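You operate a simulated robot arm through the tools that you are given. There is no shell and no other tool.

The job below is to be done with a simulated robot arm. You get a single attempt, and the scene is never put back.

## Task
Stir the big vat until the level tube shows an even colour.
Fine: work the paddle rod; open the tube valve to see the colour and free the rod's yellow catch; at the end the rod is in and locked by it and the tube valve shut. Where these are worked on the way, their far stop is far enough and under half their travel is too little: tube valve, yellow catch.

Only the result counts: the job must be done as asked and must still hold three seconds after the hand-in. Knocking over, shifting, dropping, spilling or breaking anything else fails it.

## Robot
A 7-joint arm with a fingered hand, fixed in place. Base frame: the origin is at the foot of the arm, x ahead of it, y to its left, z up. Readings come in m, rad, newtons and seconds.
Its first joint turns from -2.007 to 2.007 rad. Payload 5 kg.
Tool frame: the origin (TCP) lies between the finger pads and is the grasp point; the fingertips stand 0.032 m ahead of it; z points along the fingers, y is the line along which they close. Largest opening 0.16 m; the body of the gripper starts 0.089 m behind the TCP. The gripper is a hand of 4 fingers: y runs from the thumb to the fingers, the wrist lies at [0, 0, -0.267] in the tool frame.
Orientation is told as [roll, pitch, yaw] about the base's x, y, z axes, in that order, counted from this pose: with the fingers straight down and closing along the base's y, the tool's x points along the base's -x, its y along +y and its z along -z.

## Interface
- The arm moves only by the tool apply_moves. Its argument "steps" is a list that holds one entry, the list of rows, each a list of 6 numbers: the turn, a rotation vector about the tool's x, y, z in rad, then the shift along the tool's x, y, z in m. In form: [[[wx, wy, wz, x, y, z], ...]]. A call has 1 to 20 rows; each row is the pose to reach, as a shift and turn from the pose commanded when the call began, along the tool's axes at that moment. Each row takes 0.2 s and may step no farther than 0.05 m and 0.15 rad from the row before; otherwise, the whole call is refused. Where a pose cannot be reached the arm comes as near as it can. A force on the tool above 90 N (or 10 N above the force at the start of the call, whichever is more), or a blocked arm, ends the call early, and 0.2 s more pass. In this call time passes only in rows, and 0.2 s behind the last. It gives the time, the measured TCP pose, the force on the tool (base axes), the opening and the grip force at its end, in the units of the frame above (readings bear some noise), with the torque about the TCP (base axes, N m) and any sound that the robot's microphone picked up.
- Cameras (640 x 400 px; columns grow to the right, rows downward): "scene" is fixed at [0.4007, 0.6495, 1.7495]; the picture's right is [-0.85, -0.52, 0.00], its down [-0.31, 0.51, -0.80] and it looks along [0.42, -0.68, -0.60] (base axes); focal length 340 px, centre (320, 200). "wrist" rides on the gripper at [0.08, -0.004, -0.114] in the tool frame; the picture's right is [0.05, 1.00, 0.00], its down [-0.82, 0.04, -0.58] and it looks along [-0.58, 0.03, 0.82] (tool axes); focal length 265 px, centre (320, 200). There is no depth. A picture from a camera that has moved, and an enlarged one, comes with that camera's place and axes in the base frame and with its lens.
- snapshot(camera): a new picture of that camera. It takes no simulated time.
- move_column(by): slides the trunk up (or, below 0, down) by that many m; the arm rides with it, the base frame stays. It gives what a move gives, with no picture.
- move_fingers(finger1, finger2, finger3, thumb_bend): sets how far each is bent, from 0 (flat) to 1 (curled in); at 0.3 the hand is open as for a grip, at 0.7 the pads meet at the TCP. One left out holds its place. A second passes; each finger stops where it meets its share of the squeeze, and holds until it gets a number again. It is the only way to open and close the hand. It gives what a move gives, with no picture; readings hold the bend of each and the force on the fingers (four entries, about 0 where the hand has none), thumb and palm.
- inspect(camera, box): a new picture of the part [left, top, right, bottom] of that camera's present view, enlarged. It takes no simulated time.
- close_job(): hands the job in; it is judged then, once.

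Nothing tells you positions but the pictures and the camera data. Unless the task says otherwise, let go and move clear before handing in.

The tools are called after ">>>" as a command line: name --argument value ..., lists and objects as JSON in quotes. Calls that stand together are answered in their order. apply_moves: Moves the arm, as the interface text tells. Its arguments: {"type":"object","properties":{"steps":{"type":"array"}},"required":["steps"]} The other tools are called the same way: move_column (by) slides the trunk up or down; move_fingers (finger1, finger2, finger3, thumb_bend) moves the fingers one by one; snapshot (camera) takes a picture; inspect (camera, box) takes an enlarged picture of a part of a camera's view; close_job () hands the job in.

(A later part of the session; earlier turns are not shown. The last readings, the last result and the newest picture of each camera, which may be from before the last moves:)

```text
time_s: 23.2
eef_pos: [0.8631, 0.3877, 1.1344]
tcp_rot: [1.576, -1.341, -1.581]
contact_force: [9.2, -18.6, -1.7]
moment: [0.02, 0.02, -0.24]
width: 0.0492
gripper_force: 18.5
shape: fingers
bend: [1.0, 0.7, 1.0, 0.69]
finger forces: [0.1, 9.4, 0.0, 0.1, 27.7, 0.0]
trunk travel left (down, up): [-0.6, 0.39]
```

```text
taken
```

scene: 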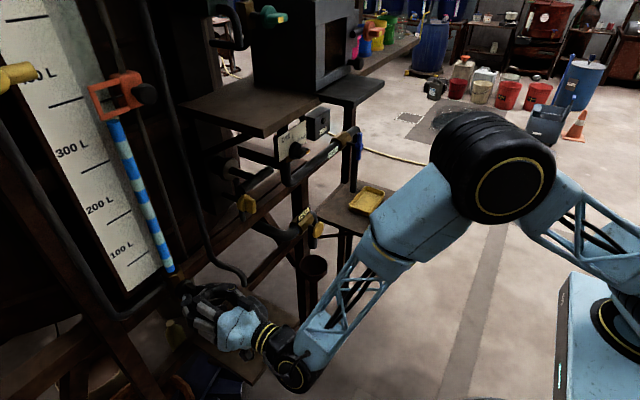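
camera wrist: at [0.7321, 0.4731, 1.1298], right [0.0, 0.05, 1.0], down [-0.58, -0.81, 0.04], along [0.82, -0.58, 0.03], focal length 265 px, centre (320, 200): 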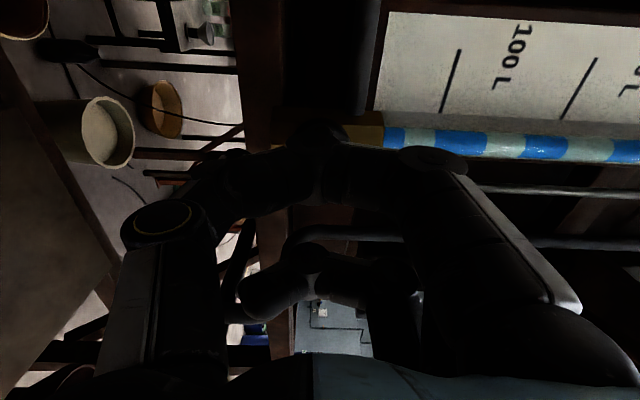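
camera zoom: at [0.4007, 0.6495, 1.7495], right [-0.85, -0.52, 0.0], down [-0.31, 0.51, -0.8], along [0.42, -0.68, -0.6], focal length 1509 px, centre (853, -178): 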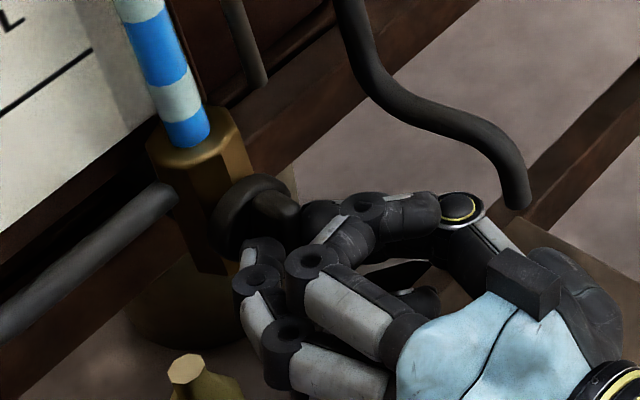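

The knob is now close to upright, still with low torque. I'll keep turning to find the stop.

>>> apply_moves --steps '[[[0, 0, -0.1, 0, 0, 0], [0, 0, -0.2, 0, 0, 0], [0, 0, -0.3, 0, 0, 0]]]'

>>> inspect --camera "scene" --box '[140, 240, 260, 330]'

>>> snapshot --camera "wrist"

```text
time_s: 24.0
eef_pos: [0.8625, 0.3873, 1.1338]
tcp_rot: [-1.59, -1.501, 1.587]
contact_force: [13.8, -16.9, 5.5]
moment: [0.11, -0.09, -0.25]
width: 0.049
gripper_force: 16.9
shape: fingers
bend: [1.0, 0.69, 1.0, 0.69]
finger forces: [0.0, 8.8, 0.1, 0.0, 24.2, 0.0]
trunk travel left (down, up): [-0.6, 0.39]
```

```text
4.44 times, centred on (200, 285) of scene
camera zoom: at [0.4007, 0.6495, 1.7495], right [-0.85, -0.52, 0.0], down [-0.31, 0.51, -0.8], along [0.42, -0.68, -0.6], focal length 1509 px, centre (853, -178)
```

zoom: 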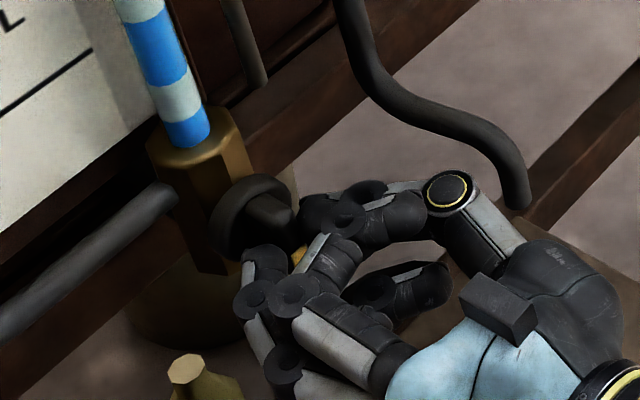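

```text
taken
camera wrist: at [0.7476, 0.3786, 1.0544], right [0.0, 0.99, -0.12], down [-0.58, 0.1, 0.81], along [0.82, 0.07, 0.57], focal length 265 px, centre (320, 200)
```

wrist: 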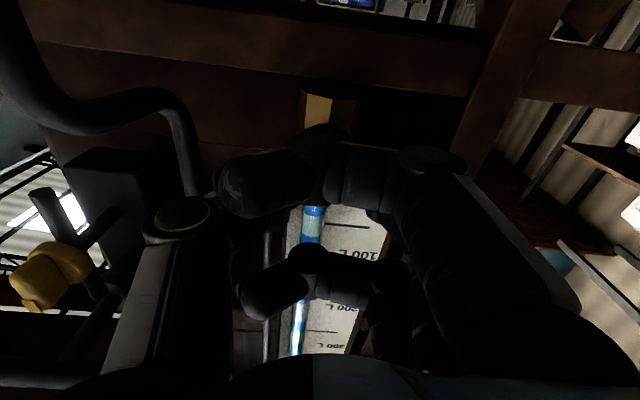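

Torque is rising to 0.11 Nm at about 94° of turn, so the stop is near. One more small nudge to be sure it sits at the stop.

>>> apply_moves --steps '[[[0, 0, -0.08, 0, 0, 0], [0, 0, -0.15, 0, 0, 0]]]'

>>> inspect --camera "scene" --box '[140, 240, 260, 330]'

>>> inspect --camera "scene" --box '[0, 60, 240, 300]'

```text
time_s: 24.6
eef_pos: [0.8612, 0.3862, 1.1335]
tcp_rot: [-1.57, -1.351, 1.569]
contact_force: [13.7, -16.6, 6.4]
moment: [0.23, -0.13, -0.25]
width: 0.0493
gripper_force: 19.0
shape: fingers
bend: [1.0, 0.69, 1.0, 0.69]
finger forces: [0.0, 11.0, 0.0, 0.0, 26.6, 0.0]
trunk travel left (down, up): [-0.6, 0.39]
```

```text
4.44 times, centred on (200, 285) of scene
camera zoom: at [0.4007, 0.6495, 1.7495], right [-0.85, -0.52, 0.0], down [-0.31, 0.51, -0.8], along [0.42, -0.68, -0.6], focal length 1509 px, centre (853, -178)
```

zoom: 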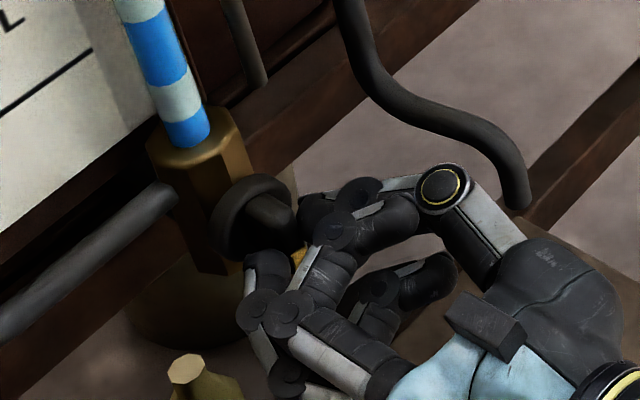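

```text
1.67 times, centred on (120, 180) of scene
camera zoom: at [0.4007, 0.6495, 1.7495], right [-0.85, -0.52, 0.0], down [-0.31, 0.51, -0.8], along [0.42, -0.68, -0.6], focal length 566 px, centre (653, 233)
```

zoom: 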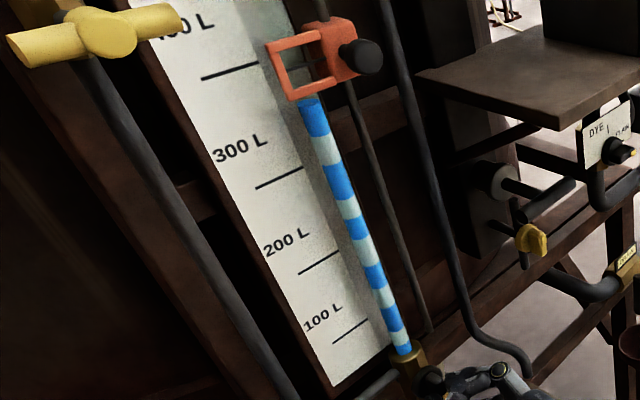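

The torque climbed to 0.23 Nm without more knob motion, so the tube valve is fully open (bar upright, marker down). I'll unwind the strain slightly, release and back away.

>>> apply_moves --steps '[[[0, 0, 0.08, 0, 0, 0], [0, 0, 0.13, 0, 0, 0]]]'

>>> move_fingers --finger2 0.5 --thumb_bend 0.5

>>> apply_moves --steps '[[[0, 0, 0, 0, 0, -0.02], [0, 0, 0, 0, 0, -0.05], [0, 0, 0, 0, 0, -0.09], [0, 0, 0, 0, 0, -0.13]]]'

>>> inspect --camera "scene" --box '[120, 230, 280, 350]'

>>> snapshot --camera "wrist"

```text
time_s: 25.2
eef_pos: [0.8628, 0.3884, 1.1334]
tcp_rot: [-1.577, -1.482, 1.572]
contact_force: [12.4, -15.7, 7.8]
moment: [0.01, -0.11, -0.22]
width: 0.0497
gripper_force: 15.7
shape: fingers
bend: [1.0, 0.69, 1.0, 0.69]
finger forces: [0.1, 8.5, 0.0, 0.1, 22.8, 0.1]
trunk travel left (down, up): [-0.6, 0.39]
```

```text
time_s: 26.2
eef_pos: [0.8605, 0.3899, 1.1336]
tcp_rot: [-1.573, -1.48, 1.571]
contact_force: [0.3, -0.8, 0.5]
moment: [-0.01, 0.02, -0.01]
width: 0.0617
gripper_force: 0.0
shape: fingers
bend: [1.0, 0.5, 1.0, 0.5]
finger forces: [0.0, 0.0, 0.0, 0.1, 0.0, 0.0]
trunk travel left (down, up): [-0.6, 0.39]
```

```text
time_s: 27.2
eef_pos: [0.7306, 0.3908, 1.134]
tcp_rot: [-1.584, -1.481, 1.583]
contact_force: [-1.0, 0.2, 0.0]
moment: [-0.04, 0.0, -0.02]
width: 0.0618
gripper_force: 0.0
shape: fingers
bend: [1.0, 0.5, 1.0, 0.5]
finger forces: [0.0, 0.1, 0.0, 0.0, 0.1, 0.0]
trunk travel left (down, up): [-0.6, 0.39]
```

```text
3.33 times, centred on (200, 290) of scene
camera zoom: at [0.4007, 0.6495, 1.7495], right [-0.85, -0.52, 0.0], down [-0.31, 0.51, -0.8], along [0.42, -0.68, -0.6], focal length 1132 px, centre (720, -100)
```

zoom: 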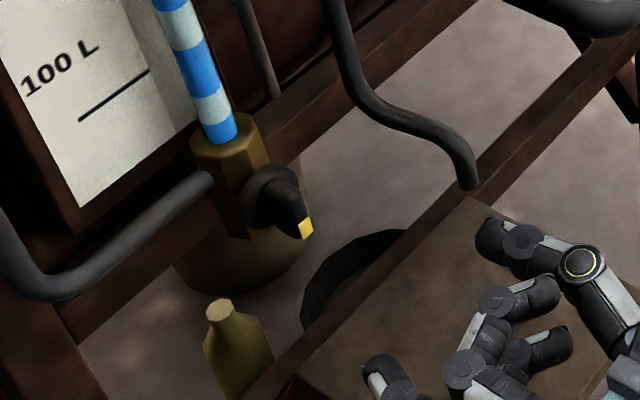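

```text
taken
camera wrist: at [0.6154, 0.381, 1.0544], right [0.0, 0.99, -0.14], down [-0.58, 0.12, 0.81], along [0.82, 0.08, 0.57], focal length 265 px, centre (320, 200)
```

wrist: 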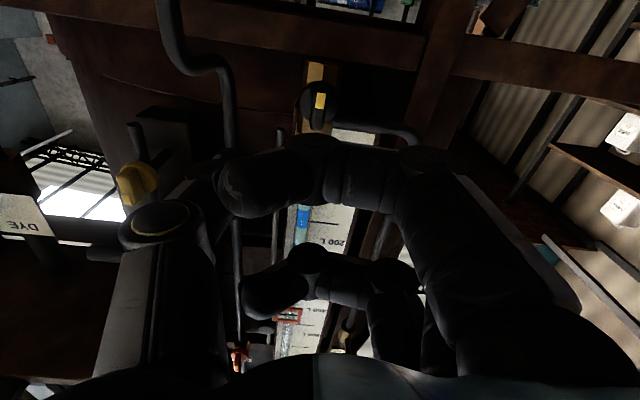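

The tube valve now stands open with its marker down. For the catch I'll use a closed finger-thumb "beak" to push the cross bar's lower arm, which keeps me away from the rod handle; first I move in front of it at a standoff.

>>> apply_moves --steps '[[[0, 0, 0.03, -0.01, -0.037, -0.002], [0, 0, 0.06, -0.02, -0.074, -0.004], [0, 0, 0.09, -0.03, -0.112, -0.006], [0, 0, 0.09, -0.04, -0.149, -0.008], [0, 0, 0.09, -0.049, -0.186, -0.01]]]'

>>> move_fingers --finger2 0.7 --thumb_bend 0.7

>>> snapshot --camera "wrist"

>>> snapshot --camera "scene"

```text
time_s: 28.4
eef_pos: [0.7206, 0.2075, 1.2017]
tcp_rot: [1.973, -1.569, -1.973]
contact_force: [0.9, 0.1, -0.6]
moment: [0.03, 0.02, 0.01]
width: 0.062
gripper_force: 0.1
shape: fingers
bend: [1.0, 0.5, 1.0, 0.5]
finger forces: [0.0, 0.0, 0.1, 0.0, 0.1, 0.0]
trunk travel left (down, up): [-0.6, 0.39]
```

```text
time_s: 29.4
eef_pos: [0.7216, 0.2073, 1.2013]
tcp_rot: [2.931, -1.572, -2.932]
contact_force: [-0.2, 0.3, 0.0]
moment: [0.02, -0.02, 0.02]
width: 0.0506
gripper_force: 0.0
shape: fingers
bend: [1.0, 0.7, 1.0, 0.7]
finger forces: [0.0, 0.1, 0.0, 0.0, 0.0, 0.1]
trunk travel left (down, up): [-0.6, 0.39]
```

```text
taken
camera wrist: at [0.6073, 0.2044, 1.1206], right [0.0, 1.0, -0.05], down [-0.58, 0.04, 0.82], along [0.82, 0.03, 0.58], focal length 265 px, centre (320, 200)
```

wrist: 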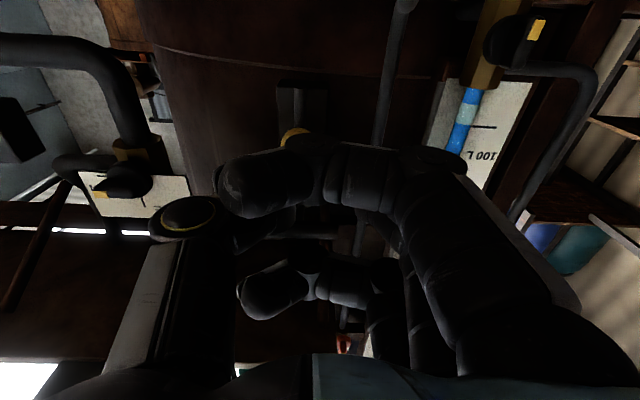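

```text
taken
```

scene: 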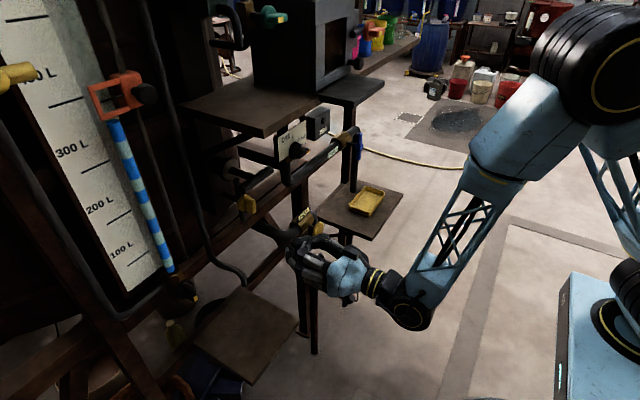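

The curled finger blocks the camera, so I'll open the outer fingers briefly to measure the catch from close range.

>>> move_fingers --finger1 0.25 --finger2 0.3 --finger3 0.25 --thumb_bend 0.3

>>> snapshot --camera "wrist"

>>> inspect --camera "wrist" --box '[240, 60, 400, 180]'

```text
time_s: 30.4
eef_pos: [0.722, 0.2079, 1.2012]
tcp_rot: [-3.082, -1.571, 3.081]
contact_force: [-0.2, 0.1, -0.3]
moment: [0.04, 0.02, -0.03]
width: 0.1766
gripper_force: 0.0
shape: fingers
bend: [0.25, 0.3, 0.25, 0.3]
finger forces: [0.0, 0.0, 0.1, 0.1, 0.0, 0.1]
trunk travel left (down, up): [-0.6, 0.39]
```

```text
taken
camera wrist: at [0.6074, 0.2045, 1.1206], right [0.0, 1.0, -0.05], down [-0.58, 0.04, 0.82], along [0.82, 0.03, 0.58], focal length 265 px, centre (320, 200)
```

wrist: 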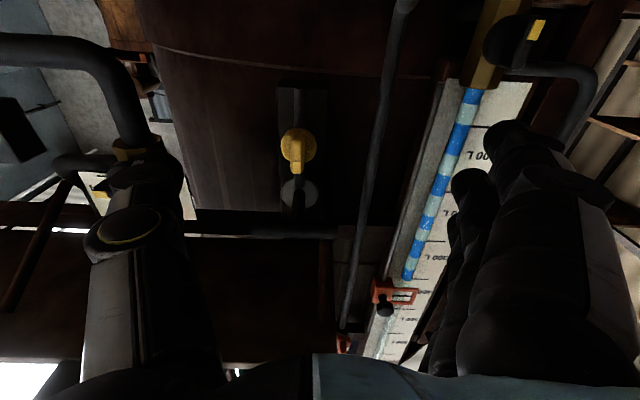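

```text
3.33 times, centred on (320, 120) of wrist
camera zoom: at [0.6074, 0.2045, 1.1206], right [0.0, 1.0, -0.05], down [-0.58, 0.04, 0.82], along [0.82, 0.03, 0.58], focal length 885 px, centre (320, 467)
```

zoom: 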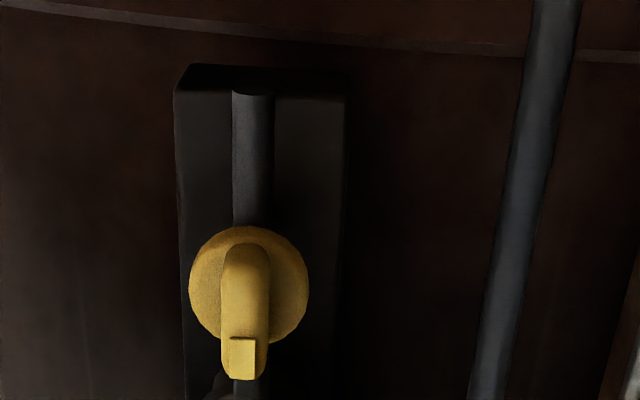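

The catch pivots at about (y 0.186, z 1.250) and its bar hangs down to z 1.19. I'll form the beak again, and advance beside the bar's lower arm on its left side.

>>> move_fingers --finger1 1.0 --finger2 0.7 --finger3 1.0 --thumb_bend 0.7

>>> apply_moves --steps '[[[0, 0, 0, 0, 0.004, 0.04], [0, 0, 0, -0.002, 0.01, 0.08], [0, 0, 0, -0.003, 0.01, 0.12], [0, 0, 0, -0.003, 0.01, 0.14]]]'

>>> inspect --camera "scene" --box '[200, 140, 320, 230]'

>>> snapshot --camera "wrist"

```text
time_s: 31.4
eef_pos: [0.7225, 0.2082, 1.2022]
tcp_rot: [-3.091, -1.57, 3.091]
contact_force: [-0.1, -0.3, 0.7]
moment: [0.06, 0.0, -0.01]
width: 0.0505
gripper_force: 0.1
shape: fingers
bend: [1.0, 0.7, 1.0, 0.7]
finger forces: [0.0, 0.0, 0.0, 0.0, 0.0, 0.0]
trunk travel left (down, up): [-0.6, 0.39]
```

```text
time_s: 32.4
eef_pos: [0.8607, 0.2167, 1.2026]
tcp_rot: [-1.147, -1.57, 1.147]
contact_force: [0.0, -0.7, 0.9]
moment: [-0.01, -0.04, 0.01]
width: 0.0506
gripper_force: 0.0
shape: fingers
bend: [1.0, 0.7, 1.0, 0.7]
finger forces: [0.0, 0.0, 0.0, 0.0, 0.1, 0.1]
trunk travel left (down, up): [-0.6, 0.39]
```

```text
4.44 times, centred on (260, 185) of scene
camera zoom: at [0.4007, 0.6495, 1.7495], right [-0.85, -0.52, 0.0], down [-0.31, 0.51, -0.8], along [0.42, -0.68, -0.6], focal length 1509 px, centre (587, 267)
```

zoom: 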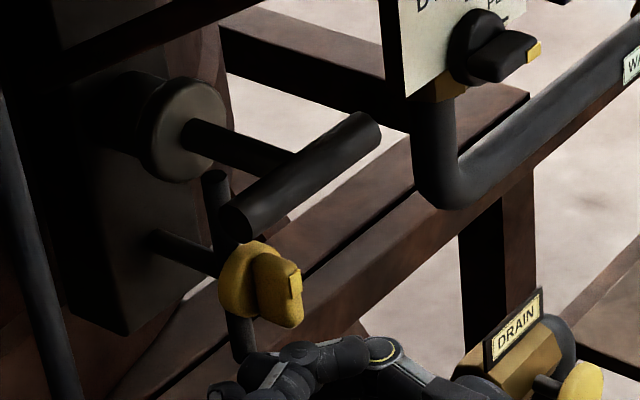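

```text
taken
camera wrist: at [0.7474, 0.2147, 1.1212], right [0.0, 1.0, -0.05], down [-0.58, 0.04, 0.82], along [0.82, 0.03, 0.58], focal length 265 px, centre (320, 200)
```

wrist: 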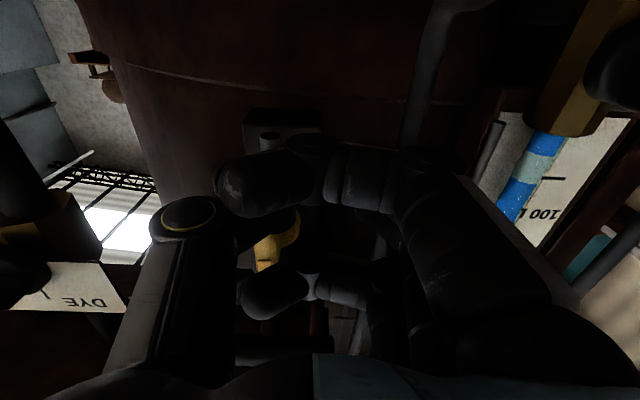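

The bar's lower end is just ahead; the upper curled finger would come near the knob, so I'll pitch the hand up slightly for clearance while easing the beak in alongside the bar.

>>> apply_moves --steps '[[[0, -0.15, 0, 0.006, 0, 0.0], [0, -0.3, 0, 0.012, 0, 0.0], [0, -0.3, 0, 0.012, 0, 0.015], [0, -0.3, 0, 0.012, 0, 0.028], [0, -0.3, 0, 0.012, 0, 0.038]]]'

>>> inspect --camera "scene" --box '[200, 140, 320, 230]'

>>> snapshot --camera "wrist"

```text
time_s: 33.6
eef_pos: [0.8998, 0.2182, 1.1896]
tcp_rot: [-3.143, -1.272, 3.139]
contact_force: [-1.1, 1.4, 0.8]
moment: [0.01, -0.03, -0.04]
width: 0.0503
gripper_force: 0.8
shape: fingers
bend: [1.0, 0.7, 1.0, 0.7]
finger forces: [0.0, 0.0, 0.0, 0.1, 1.7, 0.1]
trunk travel left (down, up): [-0.6, 0.39]
```

```text
4.44 times, centred on (260, 185) of scene
camera zoom: at [0.4007, 0.6495, 1.7495], right [-0.85, -0.52, 0.0], down [-0.31, 0.51, -0.8], along [0.42, -0.68, -0.6], focal length 1509 px, centre (587, 267)
```

zoom: 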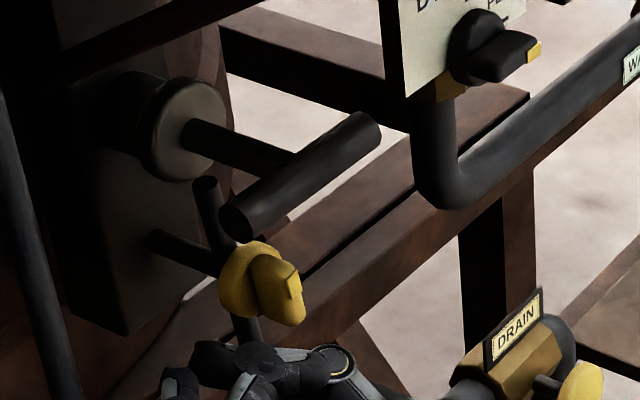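

```text
taken
camera wrist: at [0.8133, 0.2149, 1.079], right [0.02, 1.0, -0.05], down [-0.79, 0.04, 0.61], along [0.61, 0.03, 0.79], focal length 265 px, centre (320, 200)
```

wrist: 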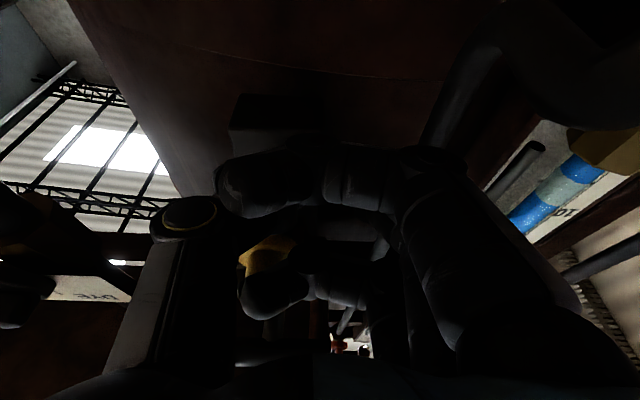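

The beak touched the bar and it already swings easily (about 1.5 N): the upper arm tips left, the lower arm right. I'll push the lower arm along its arc to the right.

>>> apply_moves --steps '[[[0, 0, 0, 0.0005, -0.015, 0], [0, 0, 0, 0.001, -0.03, -0.0003], [0, 0, 0, -0.0013, -0.0475, 0.0004], [0, 0, 0, -0.0092, -0.0636, 0.0028]]]'

>>> inspect --camera "scene" --box '[200, 140, 320, 230]'

```text
time_s: 34.6
eef_pos: [0.8998, 0.1535, 1.2001]
tcp_rot: [-3.143, -1.27, 3.139]
contact_force: [-0.4, 0.4, 0.5]
moment: [-0.04, -0.02, 0.0]
width: 0.0504
gripper_force: 0.1
shape: fingers
bend: [1.0, 0.7, 1.0, 0.7]
finger forces: [0.1, 0.0, 0.0, 0.0, 0.0, 0.0]
trunk travel left (down, up): [-0.6, 0.39]
```

```text
4.44 times, centred on (260, 185) of scene
camera zoom: at [0.4007, 0.6495, 1.7495], right [-0.85, -0.52, 0.0], down [-0.31, 0.51, -0.8], along [0.42, -0.68, -0.6], focal length 1509 px, centre (587, 267)
```

zoom: 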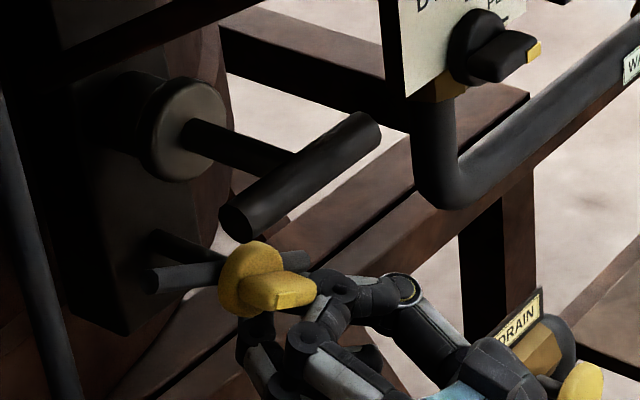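

The bar has swung about 60° with almost no resistance. I'll follow its arc to level and feel for the stop.

>>> apply_moves --steps '[[[0, 0, 0, -0.0126, -0.0122, 0.0039], [0, 0, 0, -0.0203, -0.0164, 0.0063], [0, 0, 0, -0.0242, -0.0174, 0.0075]]]'

>>> inspect --camera "scene" --box '[200, 140, 320, 230]'

```text
time_s: 35.4
eef_pos: [0.8996, 0.141, 1.2121]
tcp_rot: [-3.121, -1.292, 3.12]
contact_force: [-26.1, 12.1, -79.8]
moment: [-2.18, -3.6, 0.31]
width: 0.0506
gripper_force: 40.1
shape: fingers
bend: [1.0, 0.7, 1.0, 0.7]
finger forces: [0.1, 0.0, 80.8, 0.0, 0.0, 0.1]
trunk travel left (down, up): [-0.6, 0.39]
```

```text
4.44 times, centred on (260, 185) of scene
camera zoom: at [0.4007, 0.6495, 1.7495], right [-0.85, -0.52, 0.0], down [-0.31, 0.51, -0.8], along [0.42, -0.68, -0.6], focal length 1509 px, centre (587, 267)
```

zoom: 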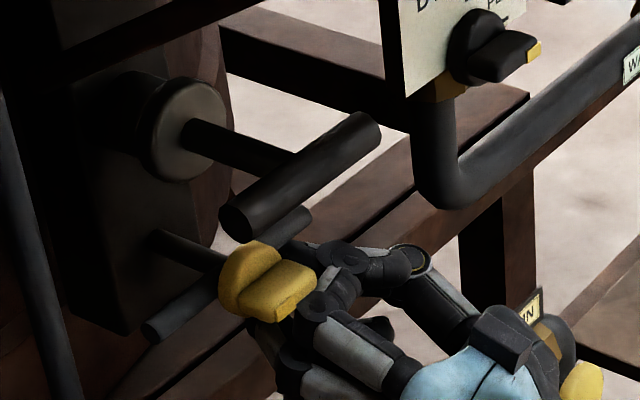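

The bar now lies level, but the upper curled finger is pressing hard (80 N) against the catch from below. I'll back down at once.

>>> apply_moves --steps '[[[0, 0, 0, 0.012, 0, -0.0037], [0, 0, 0, 0.024, 0, -0.0075]]]'

>>> inspect --camera "scene" --box '[200, 140, 320, 230]'

```text
time_s: 36.0
eef_pos: [0.8988, 0.1363, 1.205]
tcp_rot: [3.136, -1.262, 3.143]
contact_force: [-0.4, 0.9, -0.4]
moment: [0.0, 0.0, -0.04]
width: 0.0505
gripper_force: 0.1
shape: fingers
bend: [1.0, 0.7, 1.0, 0.7]
finger forces: [0.0, 0.1, 0.1, 0.0, 0.0, 0.0]
trunk travel left (down, up): [-0.6, 0.39]
```

```text
4.44 times, centred on (260, 185) of scene
camera zoom: at [0.4007, 0.6495, 1.7495], right [-0.85, -0.52, 0.0], down [-0.31, 0.51, -0.8], along [0.42, -0.68, -0.6], focal length 1509 px, centre (587, 267)
```

zoom: 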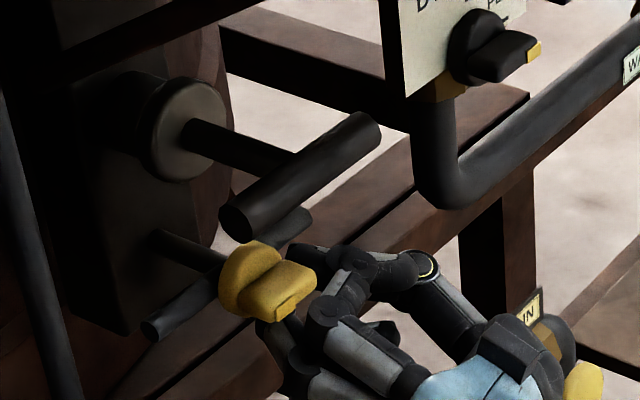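

Force is gone and the catch stays level at its stop. I'll retreat straight back.

>>> apply_moves --steps '[[[0, 0, 0, 0.005, 0, -0.02], [0, 0, 0, -0.005, 0, -0.06], [0, 0, 0, -0.02, 0, -0.1], [0, 0, 0, -0.035, 0, -0.14], [0, 0, 0, -0.05, 0, -0.18]]]'

>>> inspect --camera "scene" --box '[200, 140, 320, 230]'

>>> snapshot --camera "scene"

```text
time_s: 37.2
eef_pos: [0.7094, 0.1385, 1.1958]
tcp_rot: [-3.14, -1.269, 3.138]
contact_force: [0.3, -0.2, 0.9]
moment: [-0.01, 0.03, 0.02]
width: 0.0502
gripper_force: 0.0
shape: fingers
bend: [1.0, 0.7, 1.0, 0.7]
finger forces: [0.1, 0.1, 0.1, 0.0, 0.0, 0.0]
trunk travel left (down, up): [-0.6, 0.39]
```

```text
4.44 times, centred on (260, 185) of scene
camera zoom: at [0.4007, 0.6495, 1.7495], right [-0.85, -0.52, 0.0], down [-0.31, 0.51, -0.8], along [0.42, -0.68, -0.6], focal length 1509 px, centre (587, 267)
```

zoom: 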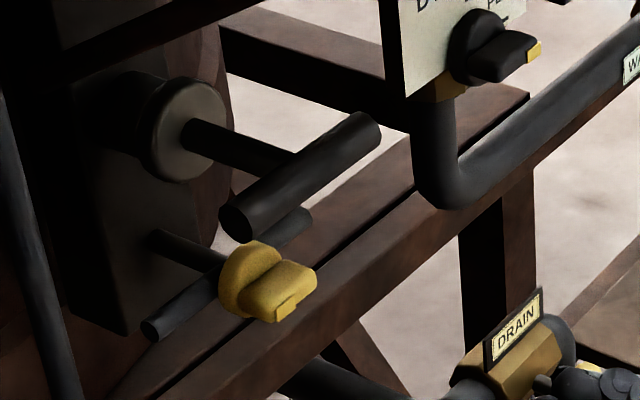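

```text
taken
```

scene: 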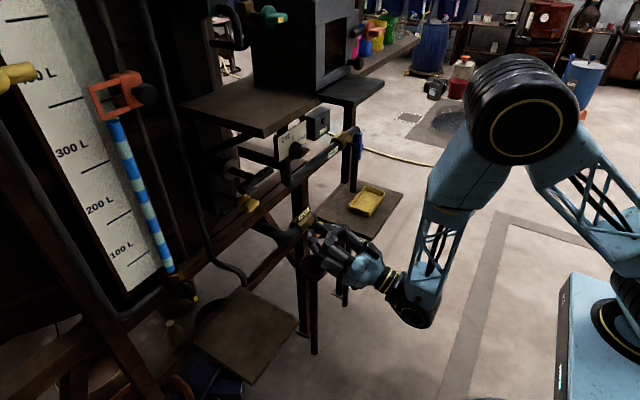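

The catch is level (free). Next the rod: I'll level the hand, raise it in front of the T-handle at about (0.853, 0.186, 1.332), and roll it so fingers go above and thumb below the bar.

>>> apply_moves --steps '[[[0, 0.075, 0, -0.033, 0.012, 0.0075], [0, 0.15, 0, -0.066, 0.024, 0.015], [0, 0.225, 0, -0.1, 0.036, 0.023], [0, 0.3, 0, -0.133, 0.0475, 0.0306]]]'

>>> move_fingers --finger1 0.45 --finger2 0.45 --finger3 0.45 --thumb_bend 0.5

>>> apply_moves --steps '[[[0, 0, 0.143, 0, 0, 0], [0, 0, 0.286, 0, 0, 0], [0, 0, 0.429, 0, 0, 0], [0, 0, 0.571, 0, 0, 0], [0, 0, 0.714, 0, 0, 0], [0, 0, 0.857, 0, 0, 0], [0, 0, 1.0, 0, 0, 0], [0, 0, 1.143, 0, 0, 0], [0, 0, 1.286, 0, 0, 0], [0, 0, 1.429, 0, 0, 0], [0, 0, 1.571, 0, 0, 0]]]'

>>> snapshot --camera "wrist"

>>> snapshot --camera "scene"

```text
time_s: 38.2
eef_pos: [0.6985, 0.1865, 1.3317]
tcp_rot: [-0.279, -1.571, 0.276]
contact_force: [-0.7, -0.6, 0.9]
moment: [-0.03, 0.01, -0.01]
width: 0.0505
gripper_force: 0.0
shape: fingers
bend: [1.0, 0.7, 1.0, 0.7]
finger forces: [0.1, 0.0, 0.1, 0.0, 0.0, 0.0]
trunk travel left (down, up): [-0.6, 0.39]
```

```text
time_s: 39.2
eef_pos: [0.7007, 0.1857, 1.3324]
tcp_rot: [2.965, -1.571, -2.967]
contact_force: [0.5, -0.5, 0.4]
moment: [0.02, 0.0, 0.03]
width: 0.1004
gripper_force: 0.0
shape: fingers
bend: [0.45, 0.45, 0.45, 0.5]
finger forces: [0.0, 0.1, 0.0, 0.1, 0.0, 0.0]
trunk travel left (down, up): [-0.6, 0.39]
```

```text
time_s: 41.6
eef_pos: [0.7024, 0.1854, 1.3305]
tcp_rot: [1.571, 0.002, -1.573]
contact_force: [-0.2, -0.4, -0.2]
moment: [-0.01, -0.03, 0.01]
width: 0.1005
gripper_force: 0.2
shape: fingers
bend: [0.45, 0.45, 0.45, 0.5]
finger forces: [0.1, 0.1, 0.0, 0.1, 0.0, 0.1]
trunk travel left (down, up): [-0.6, 0.39]
```

```text
taken
camera wrist: at [0.5877, 0.2665, 1.3265], right [0.0, 0.05, 1.0], down [-0.58, -0.81, 0.04], along [0.82, -0.58, 0.03], focal length 265 px, centre (320, 200)
```

wrist: 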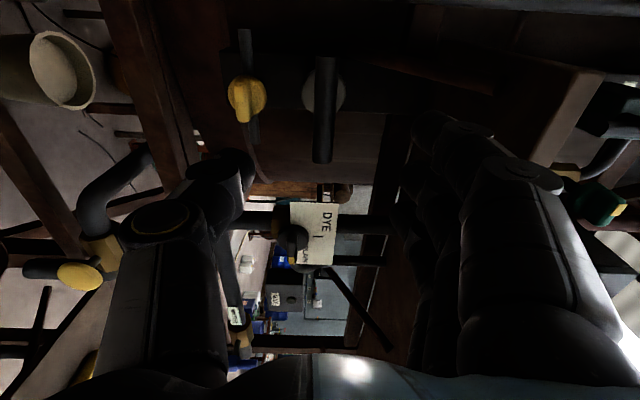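

```text
taken
```

scene: 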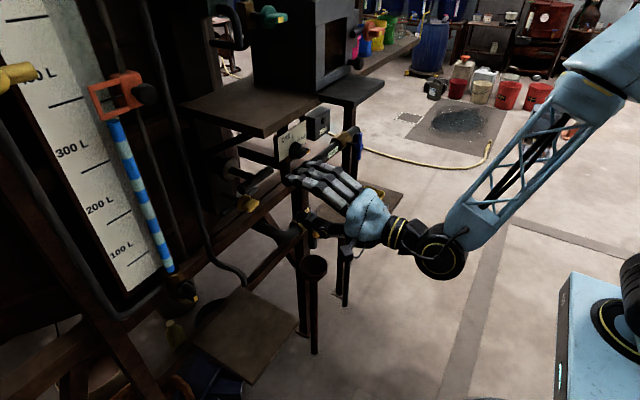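

The T-bar centre is at about (0.853, 0.188, 1.334), straight ahead. I'll advance with the bar between fingers and thumb.

>>> apply_moves --steps '[[[0, 0, 0, 0.001, 0.001, 0.04], [0, 0, 0, 0.002, 0.002, 0.08], [0, 0, 0, 0.002, 0.002, 0.11], [0, 0, 0, 0.002, 0.002, 0.13]]]'

>>> snapshot --camera "wrist"

>>> inspect --camera "scene" --box '[200, 130, 360, 250]'

```text
time_s: 42.6
eef_pos: [0.8327, 0.1857, 1.333]
tcp_rot: [1.57, 0.0, -1.572]
contact_force: [0.4, 0.3, 0.7]
moment: [0.0, 0.02, 0.02]
width: 0.1005
gripper_force: 0.0
shape: fingers
bend: [0.45, 0.45, 0.45, 0.5]
finger forces: [0.0, 0.0, 0.0, 0.0, 0.1, 0.0]
trunk travel left (down, up): [-0.6, 0.39]
```

```text
taken
camera wrist: at [0.7185, 0.2681, 1.3286], right [0.0, 0.05, 1.0], down [-0.58, -0.81, 0.04], along [0.82, -0.58, 0.03], focal length 265 px, centre (320, 200)
```

wrist: 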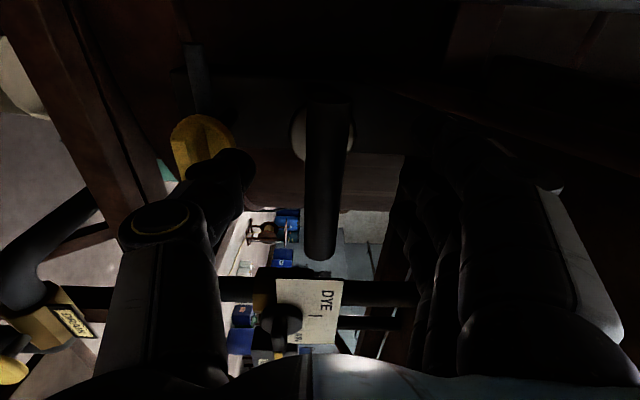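

```text
3.33 times, centred on (280, 190) of scene
camera zoom: at [0.4007, 0.6495, 1.7495], right [-0.85, -0.52, 0.0], down [-0.31, 0.51, -0.8], along [0.42, -0.68, -0.6], focal length 1132 px, centre (453, 233)
```

zoom: 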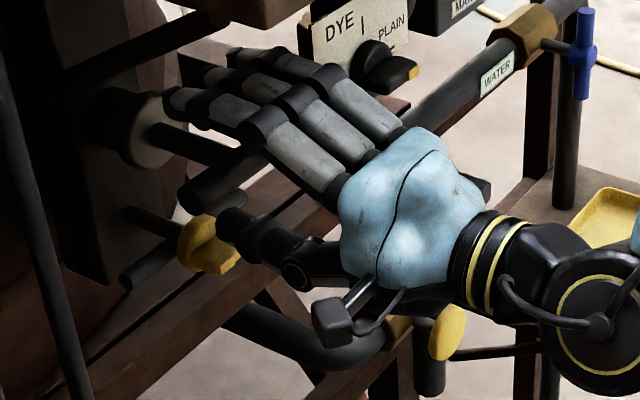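

The bar is between the fingers (above) and thumb (below), with the thumb above the catch knob. I'll ease in the last 25 mm and close the grip.

>>> apply_moves --steps '[[[0, 0, 0, 0.001, 0.001, 0.01], [0, 0, 0, 0.001, 0.001, 0.018], [0, 0, 0, 0.001, 0.001, 0.025]]]'

>>> move_fingers --finger1 0.75 --finger2 0.75 --finger3 0.75 --thumb_bend 0.75

>>> snapshot --camera "wrist"

>>> inspect --camera "scene" --box '[200, 130, 360, 250]'

```text
time_s: 43.4
eef_pos: [0.8568, 0.1873, 1.3328]
tcp_rot: [1.571, 0.0, -1.573]
contact_force: [-0.1, 0.3, 0.5]
moment: [0.0, 0.0, -0.02]
width: 0.1007
gripper_force: 0.2
shape: fingers
bend: [0.45, 0.45, 0.45, 0.5]
finger forces: [0.0, 0.0, 0.1, 0.0, 0.0, 0.0]
trunk travel left (down, up): [-0.6, 0.39]
```

```text
time_s: 44.4
eef_pos: [0.8583, 0.1891, 1.3321]
tcp_rot: [1.57, 0.0, -1.572]
contact_force: [0.0, -0.3, -5.0]
moment: [0.02, 0.14, 0.0]
width: 0.02
gripper_force: 11.3
shape: fingers
bend: [0.75, 0.68, 0.75, 0.69]
finger forces: [0.1, 8.4, 0.1, 0.1, 14.5, 0.0]
trunk travel left (down, up): [-0.6, 0.39]
```

```text
taken
camera wrist: at [0.7432, 0.2695, 1.3285], right [0.0, 0.05, 1.0], down [-0.58, -0.81, 0.04], along [0.82, -0.58, 0.03], focal length 265 px, centre (320, 200)
```

wrist: 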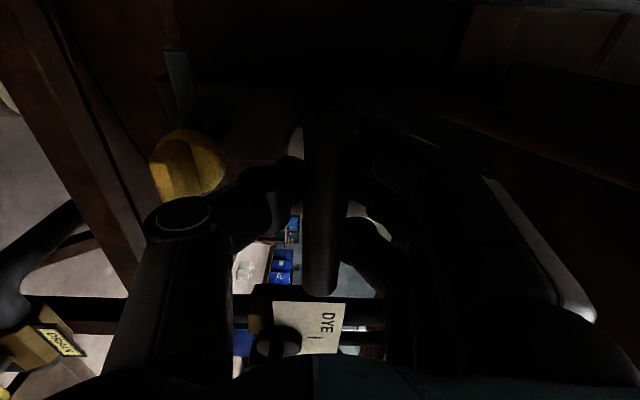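

```text
3.33 times, centred on (280, 190) of scene
camera zoom: at [0.4007, 0.6495, 1.7495], right [-0.85, -0.52, 0.0], down [-0.31, 0.51, -0.8], along [0.42, -0.68, -0.6], focal length 1132 px, centre (453, 233)
```

zoom: 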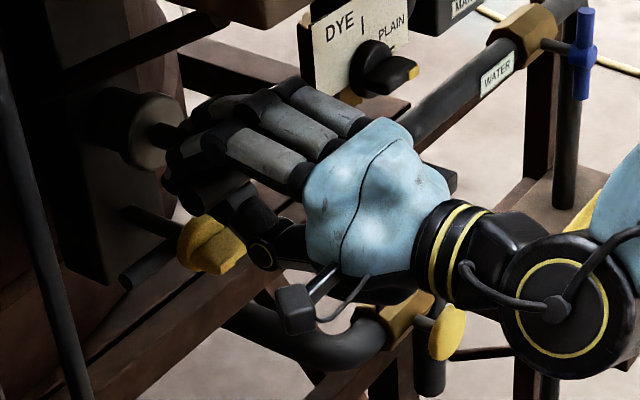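

Middle finger and thumb squeeze the rod itself, and the outer fingers hook behind the T-bar. I'll tighten the grip and then try a small pull.

>>> move_fingers --finger1 0.9 --finger2 0.85 --finger3 0.9 --thumb_bend 0.85

>>> apply_moves --steps '[[[0, 0, 0, 0, 0, -0.01], [0, 0, 0, 0, 0, -0.02]]]'

>>> inspect --camera "scene" --box '[200, 130, 360, 250]'

```text
time_s: 45.4
eef_pos: [0.8577, 0.1894, 1.3333]
tcp_rot: [1.57, -0.002, -1.572]
contact_force: [0.4, 0.1, -3.0]
moment: [0.06, 0.59, -0.06]
width: 0.0188
gripper_force: 31.0
shape: fingers
bend: [0.83, 0.76, 0.83, 0.78]
finger forces: [9.6, 11.2, 9.8, 0.0, 32.4, 0.0]
trunk travel left (down, up): [-0.6, 0.39]
```

```text
time_s: 46.0
eef_pos: [0.836, 0.1884, 1.3333]
tcp_rot: [1.57, 0.001, -1.57]
contact_force: [-3.2, 0.3, -6.8]
moment: [0.02, 0.6, -0.03]
width: 0.0192
gripper_force: 31.6
shape: fingers
bend: [0.83, 0.76, 0.83, 0.78]
finger forces: [9.0, 11.4, 8.8, 0.0, 33.9, 0.0]
trunk travel left (down, up): [-0.6, 0.39]
```

```text
3.33 times, centred on (280, 190) of scene
camera zoom: at [0.4007, 0.6495, 1.7495], right [-0.85, -0.52, 0.0], down [-0.31, 0.51, -0.8], along [0.42, -0.68, -0.6], focal length 1132 px, centre (453, 233)
```

zoom: 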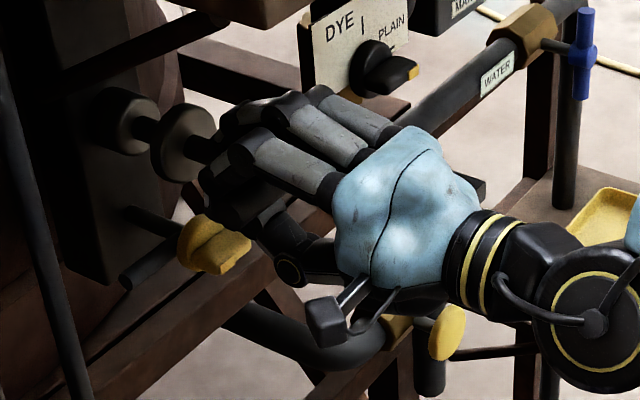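

The rod and its collar slid out with the hand (about 3 N). I'll keep pulling straight out, watching for the end stop.

>>> apply_moves --steps '[[[0, 0, 0, 0, 0, -0.02], [0, 0, 0, 0, 0, -0.04], [0, 0, 0, 0, 0, -0.06], [0, 0, 0, 0, 0, -0.08]]]'

>>> inspect --camera "scene" --box '[200, 130, 360, 250]'

>>> inspect --camera "scene" --box '[0, 60, 240, 300]'

```text
time_s: 47.0
eef_pos: [0.7544, 0.1882, 1.3327]
tcp_rot: [1.572, 0.001, -1.573]
contact_force: [-4.7, -2.3, -3.8]
moment: [0.04, 0.49, -0.06]
width: 0.0188
gripper_force: 30.4
shape: fingers
bend: [0.83, 0.77, 0.83, 0.78]
finger forces: [8.3, 13.0, 8.5, 0.0, 31.7, 0.1]
trunk travel left (down, up): [-0.6, 0.39]
```

```text
3.33 times, centred on (280, 190) of scene
camera zoom: at [0.4007, 0.6495, 1.7495], right [-0.85, -0.52, 0.0], down [-0.31, 0.51, -0.8], along [0.42, -0.68, -0.6], focal length 1132 px, centre (453, 233)
```

zoom: 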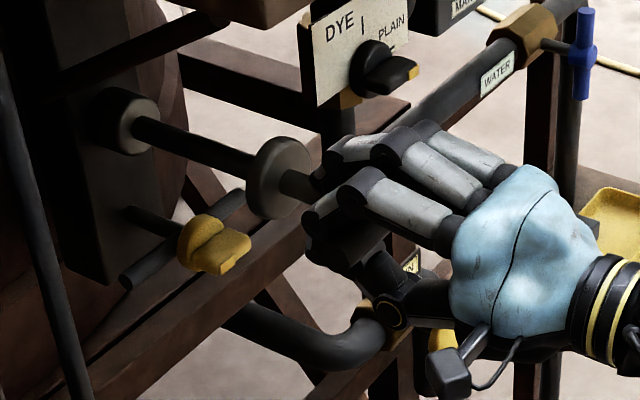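

```text
1.67 times, centred on (120, 180) of scene
camera zoom: at [0.4007, 0.6495, 1.7495], right [-0.85, -0.52, 0.0], down [-0.31, 0.51, -0.8], along [0.42, -0.68, -0.6], focal length 566 px, centre (653, 233)
```

zoom: 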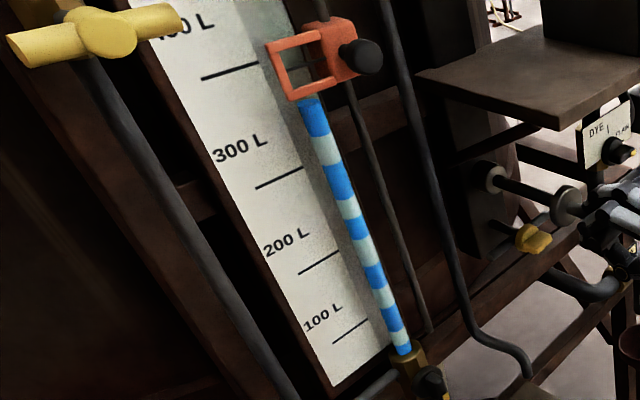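

The rod is out about 0.10 m with steady light force. I'll pull further to find its outer stop.

>>> apply_moves --steps '[[[0, 0, 0, 0, 0, -0.015], [0, 0, 0, 0, 0, -0.03], [0, 0, 0, 0, 0, -0.045], [0, 0, 0, 0, 0, -0.06]]]'

>>> inspect --camera "scene" --box '[200, 130, 360, 250]'

```text
time_s: 48.0
eef_pos: [0.7213, 0.189, 1.3288]
tcp_rot: [1.563, 0.005, -1.579]
contact_force: [73.5, 2.9, 10.2]
moment: [0.0, 0.74, 0.13]
width: 0.0177
gripper_force: 44.2
shape: fingers
bend: [0.8, 0.74, 0.79, 0.77]
finger forces: [30.2, 11.8, 31.5, 0.1, 14.8, 0.0]
trunk travel left (down, up): [-0.6, 0.39]
```

```text
3.33 times, centred on (280, 190) of scene
camera zoom: at [0.4007, 0.6495, 1.7495], right [-0.85, -0.52, 0.0], down [-0.31, 0.51, -0.8], along [0.42, -0.68, -0.6], focal length 1132 px, centre (453, 233)
```

zoom: 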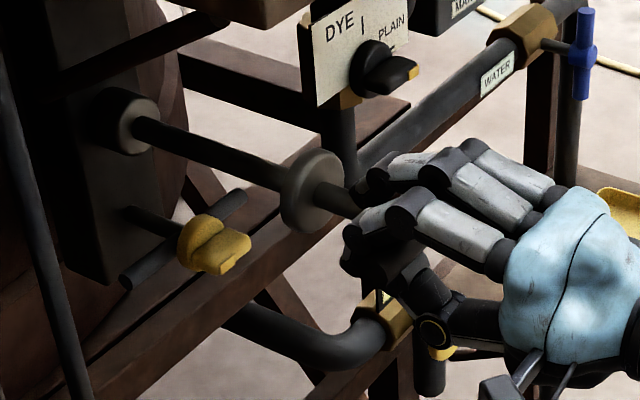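

I met the outer stop (73 N), so the stroke is about 0.12 m. I'll push the rod back in along the same line.

>>> apply_moves --steps '[[[0, 0, 0, 0, 0, 0.02], [0, 0, 0, 0, 0, 0.04], [0, 0, 0, 0, 0, 0.06], [0, 0, 0, 0, 0, 0.08], [0, 0, 0, 0, 0, 0.1], [0, 0, 0, 0, 0, 0.12], [0, 0, 0, 0, 0, 0.14], [0, 0, 0, 0, 0, 0.155]]]'

>>> inspect --camera "scene" --box '[200, 130, 360, 250]'

>>> inspect --camera "scene" --box '[0, 60, 240, 300]'

```text
time_s: 49.8
eef_pos: [0.854, 0.1912, 1.3331]
tcp_rot: [1.571, -0.003, -1.574]
contact_force: [3.4, 14.8, -4.6]
moment: [0.03, 0.4, 0.19]
width: 0.0196
gripper_force: 30.8
shape: fingers
bend: [0.84, 0.77, 0.84, 0.79]
finger forces: [8.7, 13.4, 9.2, 0.0, 29.2, 0.1]
trunk travel left (down, up): [-0.6, 0.39]
```

```text
3.33 times, centred on (280, 190) of scene
camera zoom: at [0.4007, 0.6495, 1.7495], right [-0.85, -0.52, 0.0], down [-0.31, 0.51, -0.8], along [0.42, -0.68, -0.6], focal length 1132 px, centre (453, 233)
```

zoom: 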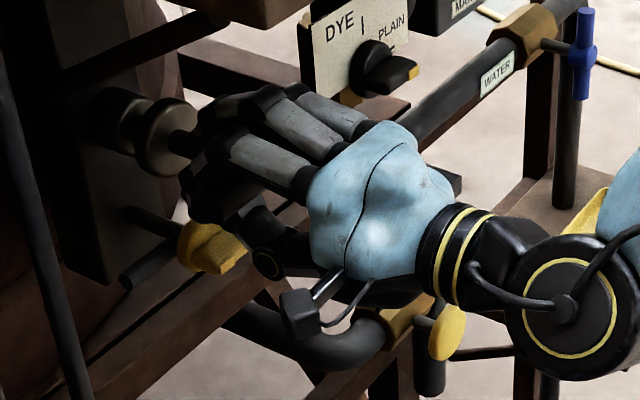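

```text
1.67 times, centred on (120, 180) of scene
camera zoom: at [0.4007, 0.6495, 1.7495], right [-0.85, -0.52, 0.0], down [-0.31, 0.51, -0.8], along [0.42, -0.68, -0.6], focal length 566 px, centre (653, 233)
```

zoom: 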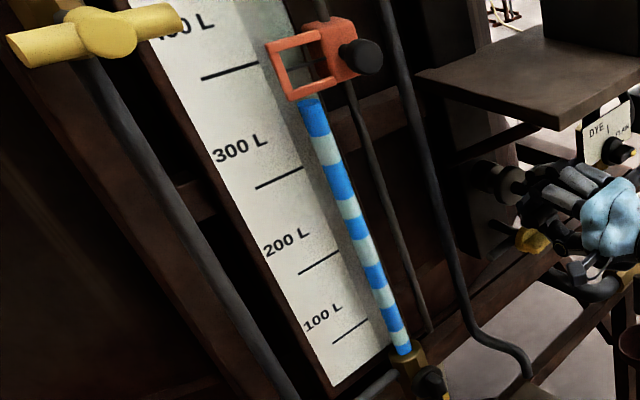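

Pushing works too; a small gap remains at the collar and the tube is still striped. I'll push fully in, then run repeated strokes.

>>> apply_moves --steps '[[[0, 0, 0, 0, 0, 0.008], [0, 0, 0, 0, 0, 0.016]]]'

>>> inspect --camera "scene" --box '[200, 130, 360, 250]'

```text
time_s: 50.4
eef_pos: [0.868, 0.1906, 1.333]
tcp_rot: [1.569, 0.0, -1.571]
contact_force: [1.0, 14.0, -3.0]
moment: [0.07, 0.39, 0.15]
width: 0.0198
gripper_force: 29.3
shape: fingers
bend: [0.84, 0.77, 0.84, 0.79]
finger forces: [8.5, 13.6, 8.9, 0.1, 28.4, 0.0]
trunk travel left (down, up): [-0.6, 0.39]
```

```text
3.33 times, centred on (280, 190) of scene
camera zoom: at [0.4007, 0.6495, 1.7495], right [-0.85, -0.52, 0.0], down [-0.31, 0.51, -0.8], along [0.42, -0.68, -0.6], focal length 1132 px, centre (453, 233)
```

zoom: 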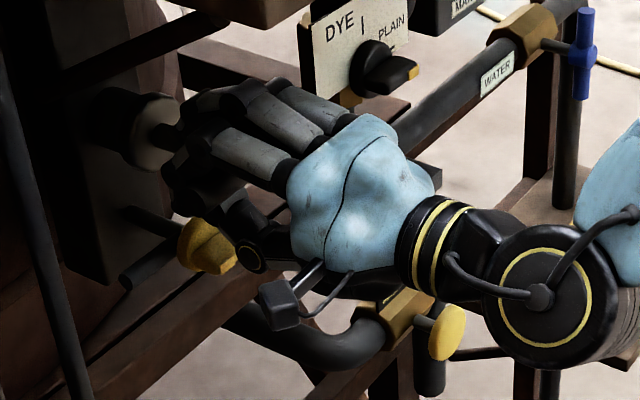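

The rod is in again at hand x 0.868. Now I'll run two full out-and-in strokes.

>>> apply_moves --steps '[[[0, 0, 0, 0.002, 0, -0.025], [0, 0, 0, 0.002, 0, -0.05], [0, 0, 0, 0.002, 0, -0.075], [0, 0, 0, 0.002, 0, -0.1], [0, 0, 0, 0.002, 0, -0.12], [0, 0, 0, 0.002, 0, -0.1], [0, 0, 0, 0.002, 0, -0.075], [0, 0, 0, 0.002, 0, -0.05], [0, 0, 0, 0.002, 0, -0.025], [0, 0, 0, 0.002, 0, 0.0], [0, 0, 0, 0.002, 0, -0.025], [0, 0, 0, 0.002, 0, -0.05], [0, 0, 0, 0.002, 0, -0.075], [0, 0, 0, 0.002, 0, -0.1], [0, 0, 0, 0.002, 0, -0.12], [0, 0, 0, 0.002, 0, -0.1], [0, 0, 0, 0.002, 0, -0.075], [0, 0, 0, 0.002, 0, -0.05], [0, 0, 0, 0.002, 0, -0.025], [0, 0, 0, 0.002, 0, 0.0]]]'

>>> inspect --camera "scene" --box '[0, 60, 240, 300]'

>>> inspect --camera "scene" --box '[200, 130, 360, 250]'

```text
time_s: 54.6
eef_pos: [0.8708, 0.1907, 1.3329]
tcp_rot: [1.573, 0.0, -1.573]
contact_force: [5.7, 5.3, -9.3]
moment: [0.07, 0.46, 0.07]
width: 0.0197
gripper_force: 29.4
shape: fingers
bend: [0.84, 0.77, 0.84, 0.78]
finger forces: [9.4, 11.4, 9.3, 0.1, 28.1, 0.0]
trunk travel left (down, up): [-0.6, 0.39]
```

```text
1.67 times, centred on (120, 180) of scene
camera zoom: at [0.4007, 0.6495, 1.7495], right [-0.85, -0.52, 0.0], down [-0.31, 0.51, -0.8], along [0.42, -0.68, -0.6], focal length 566 px, centre (653, 233)
```

zoom: 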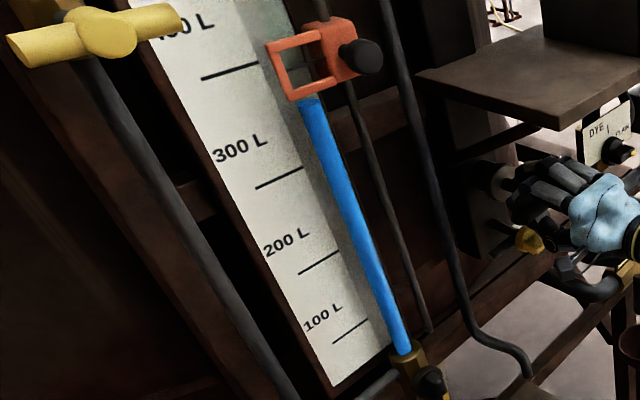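

```text
3.33 times, centred on (280, 190) of scene
camera zoom: at [0.4007, 0.6495, 1.7495], right [-0.85, -0.52, 0.0], down [-0.31, 0.51, -0.8], along [0.42, -0.68, -0.6], focal length 1132 px, centre (453, 233)
```

zoom: 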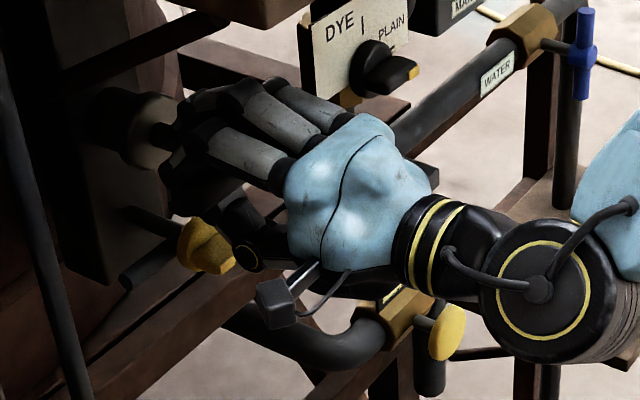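

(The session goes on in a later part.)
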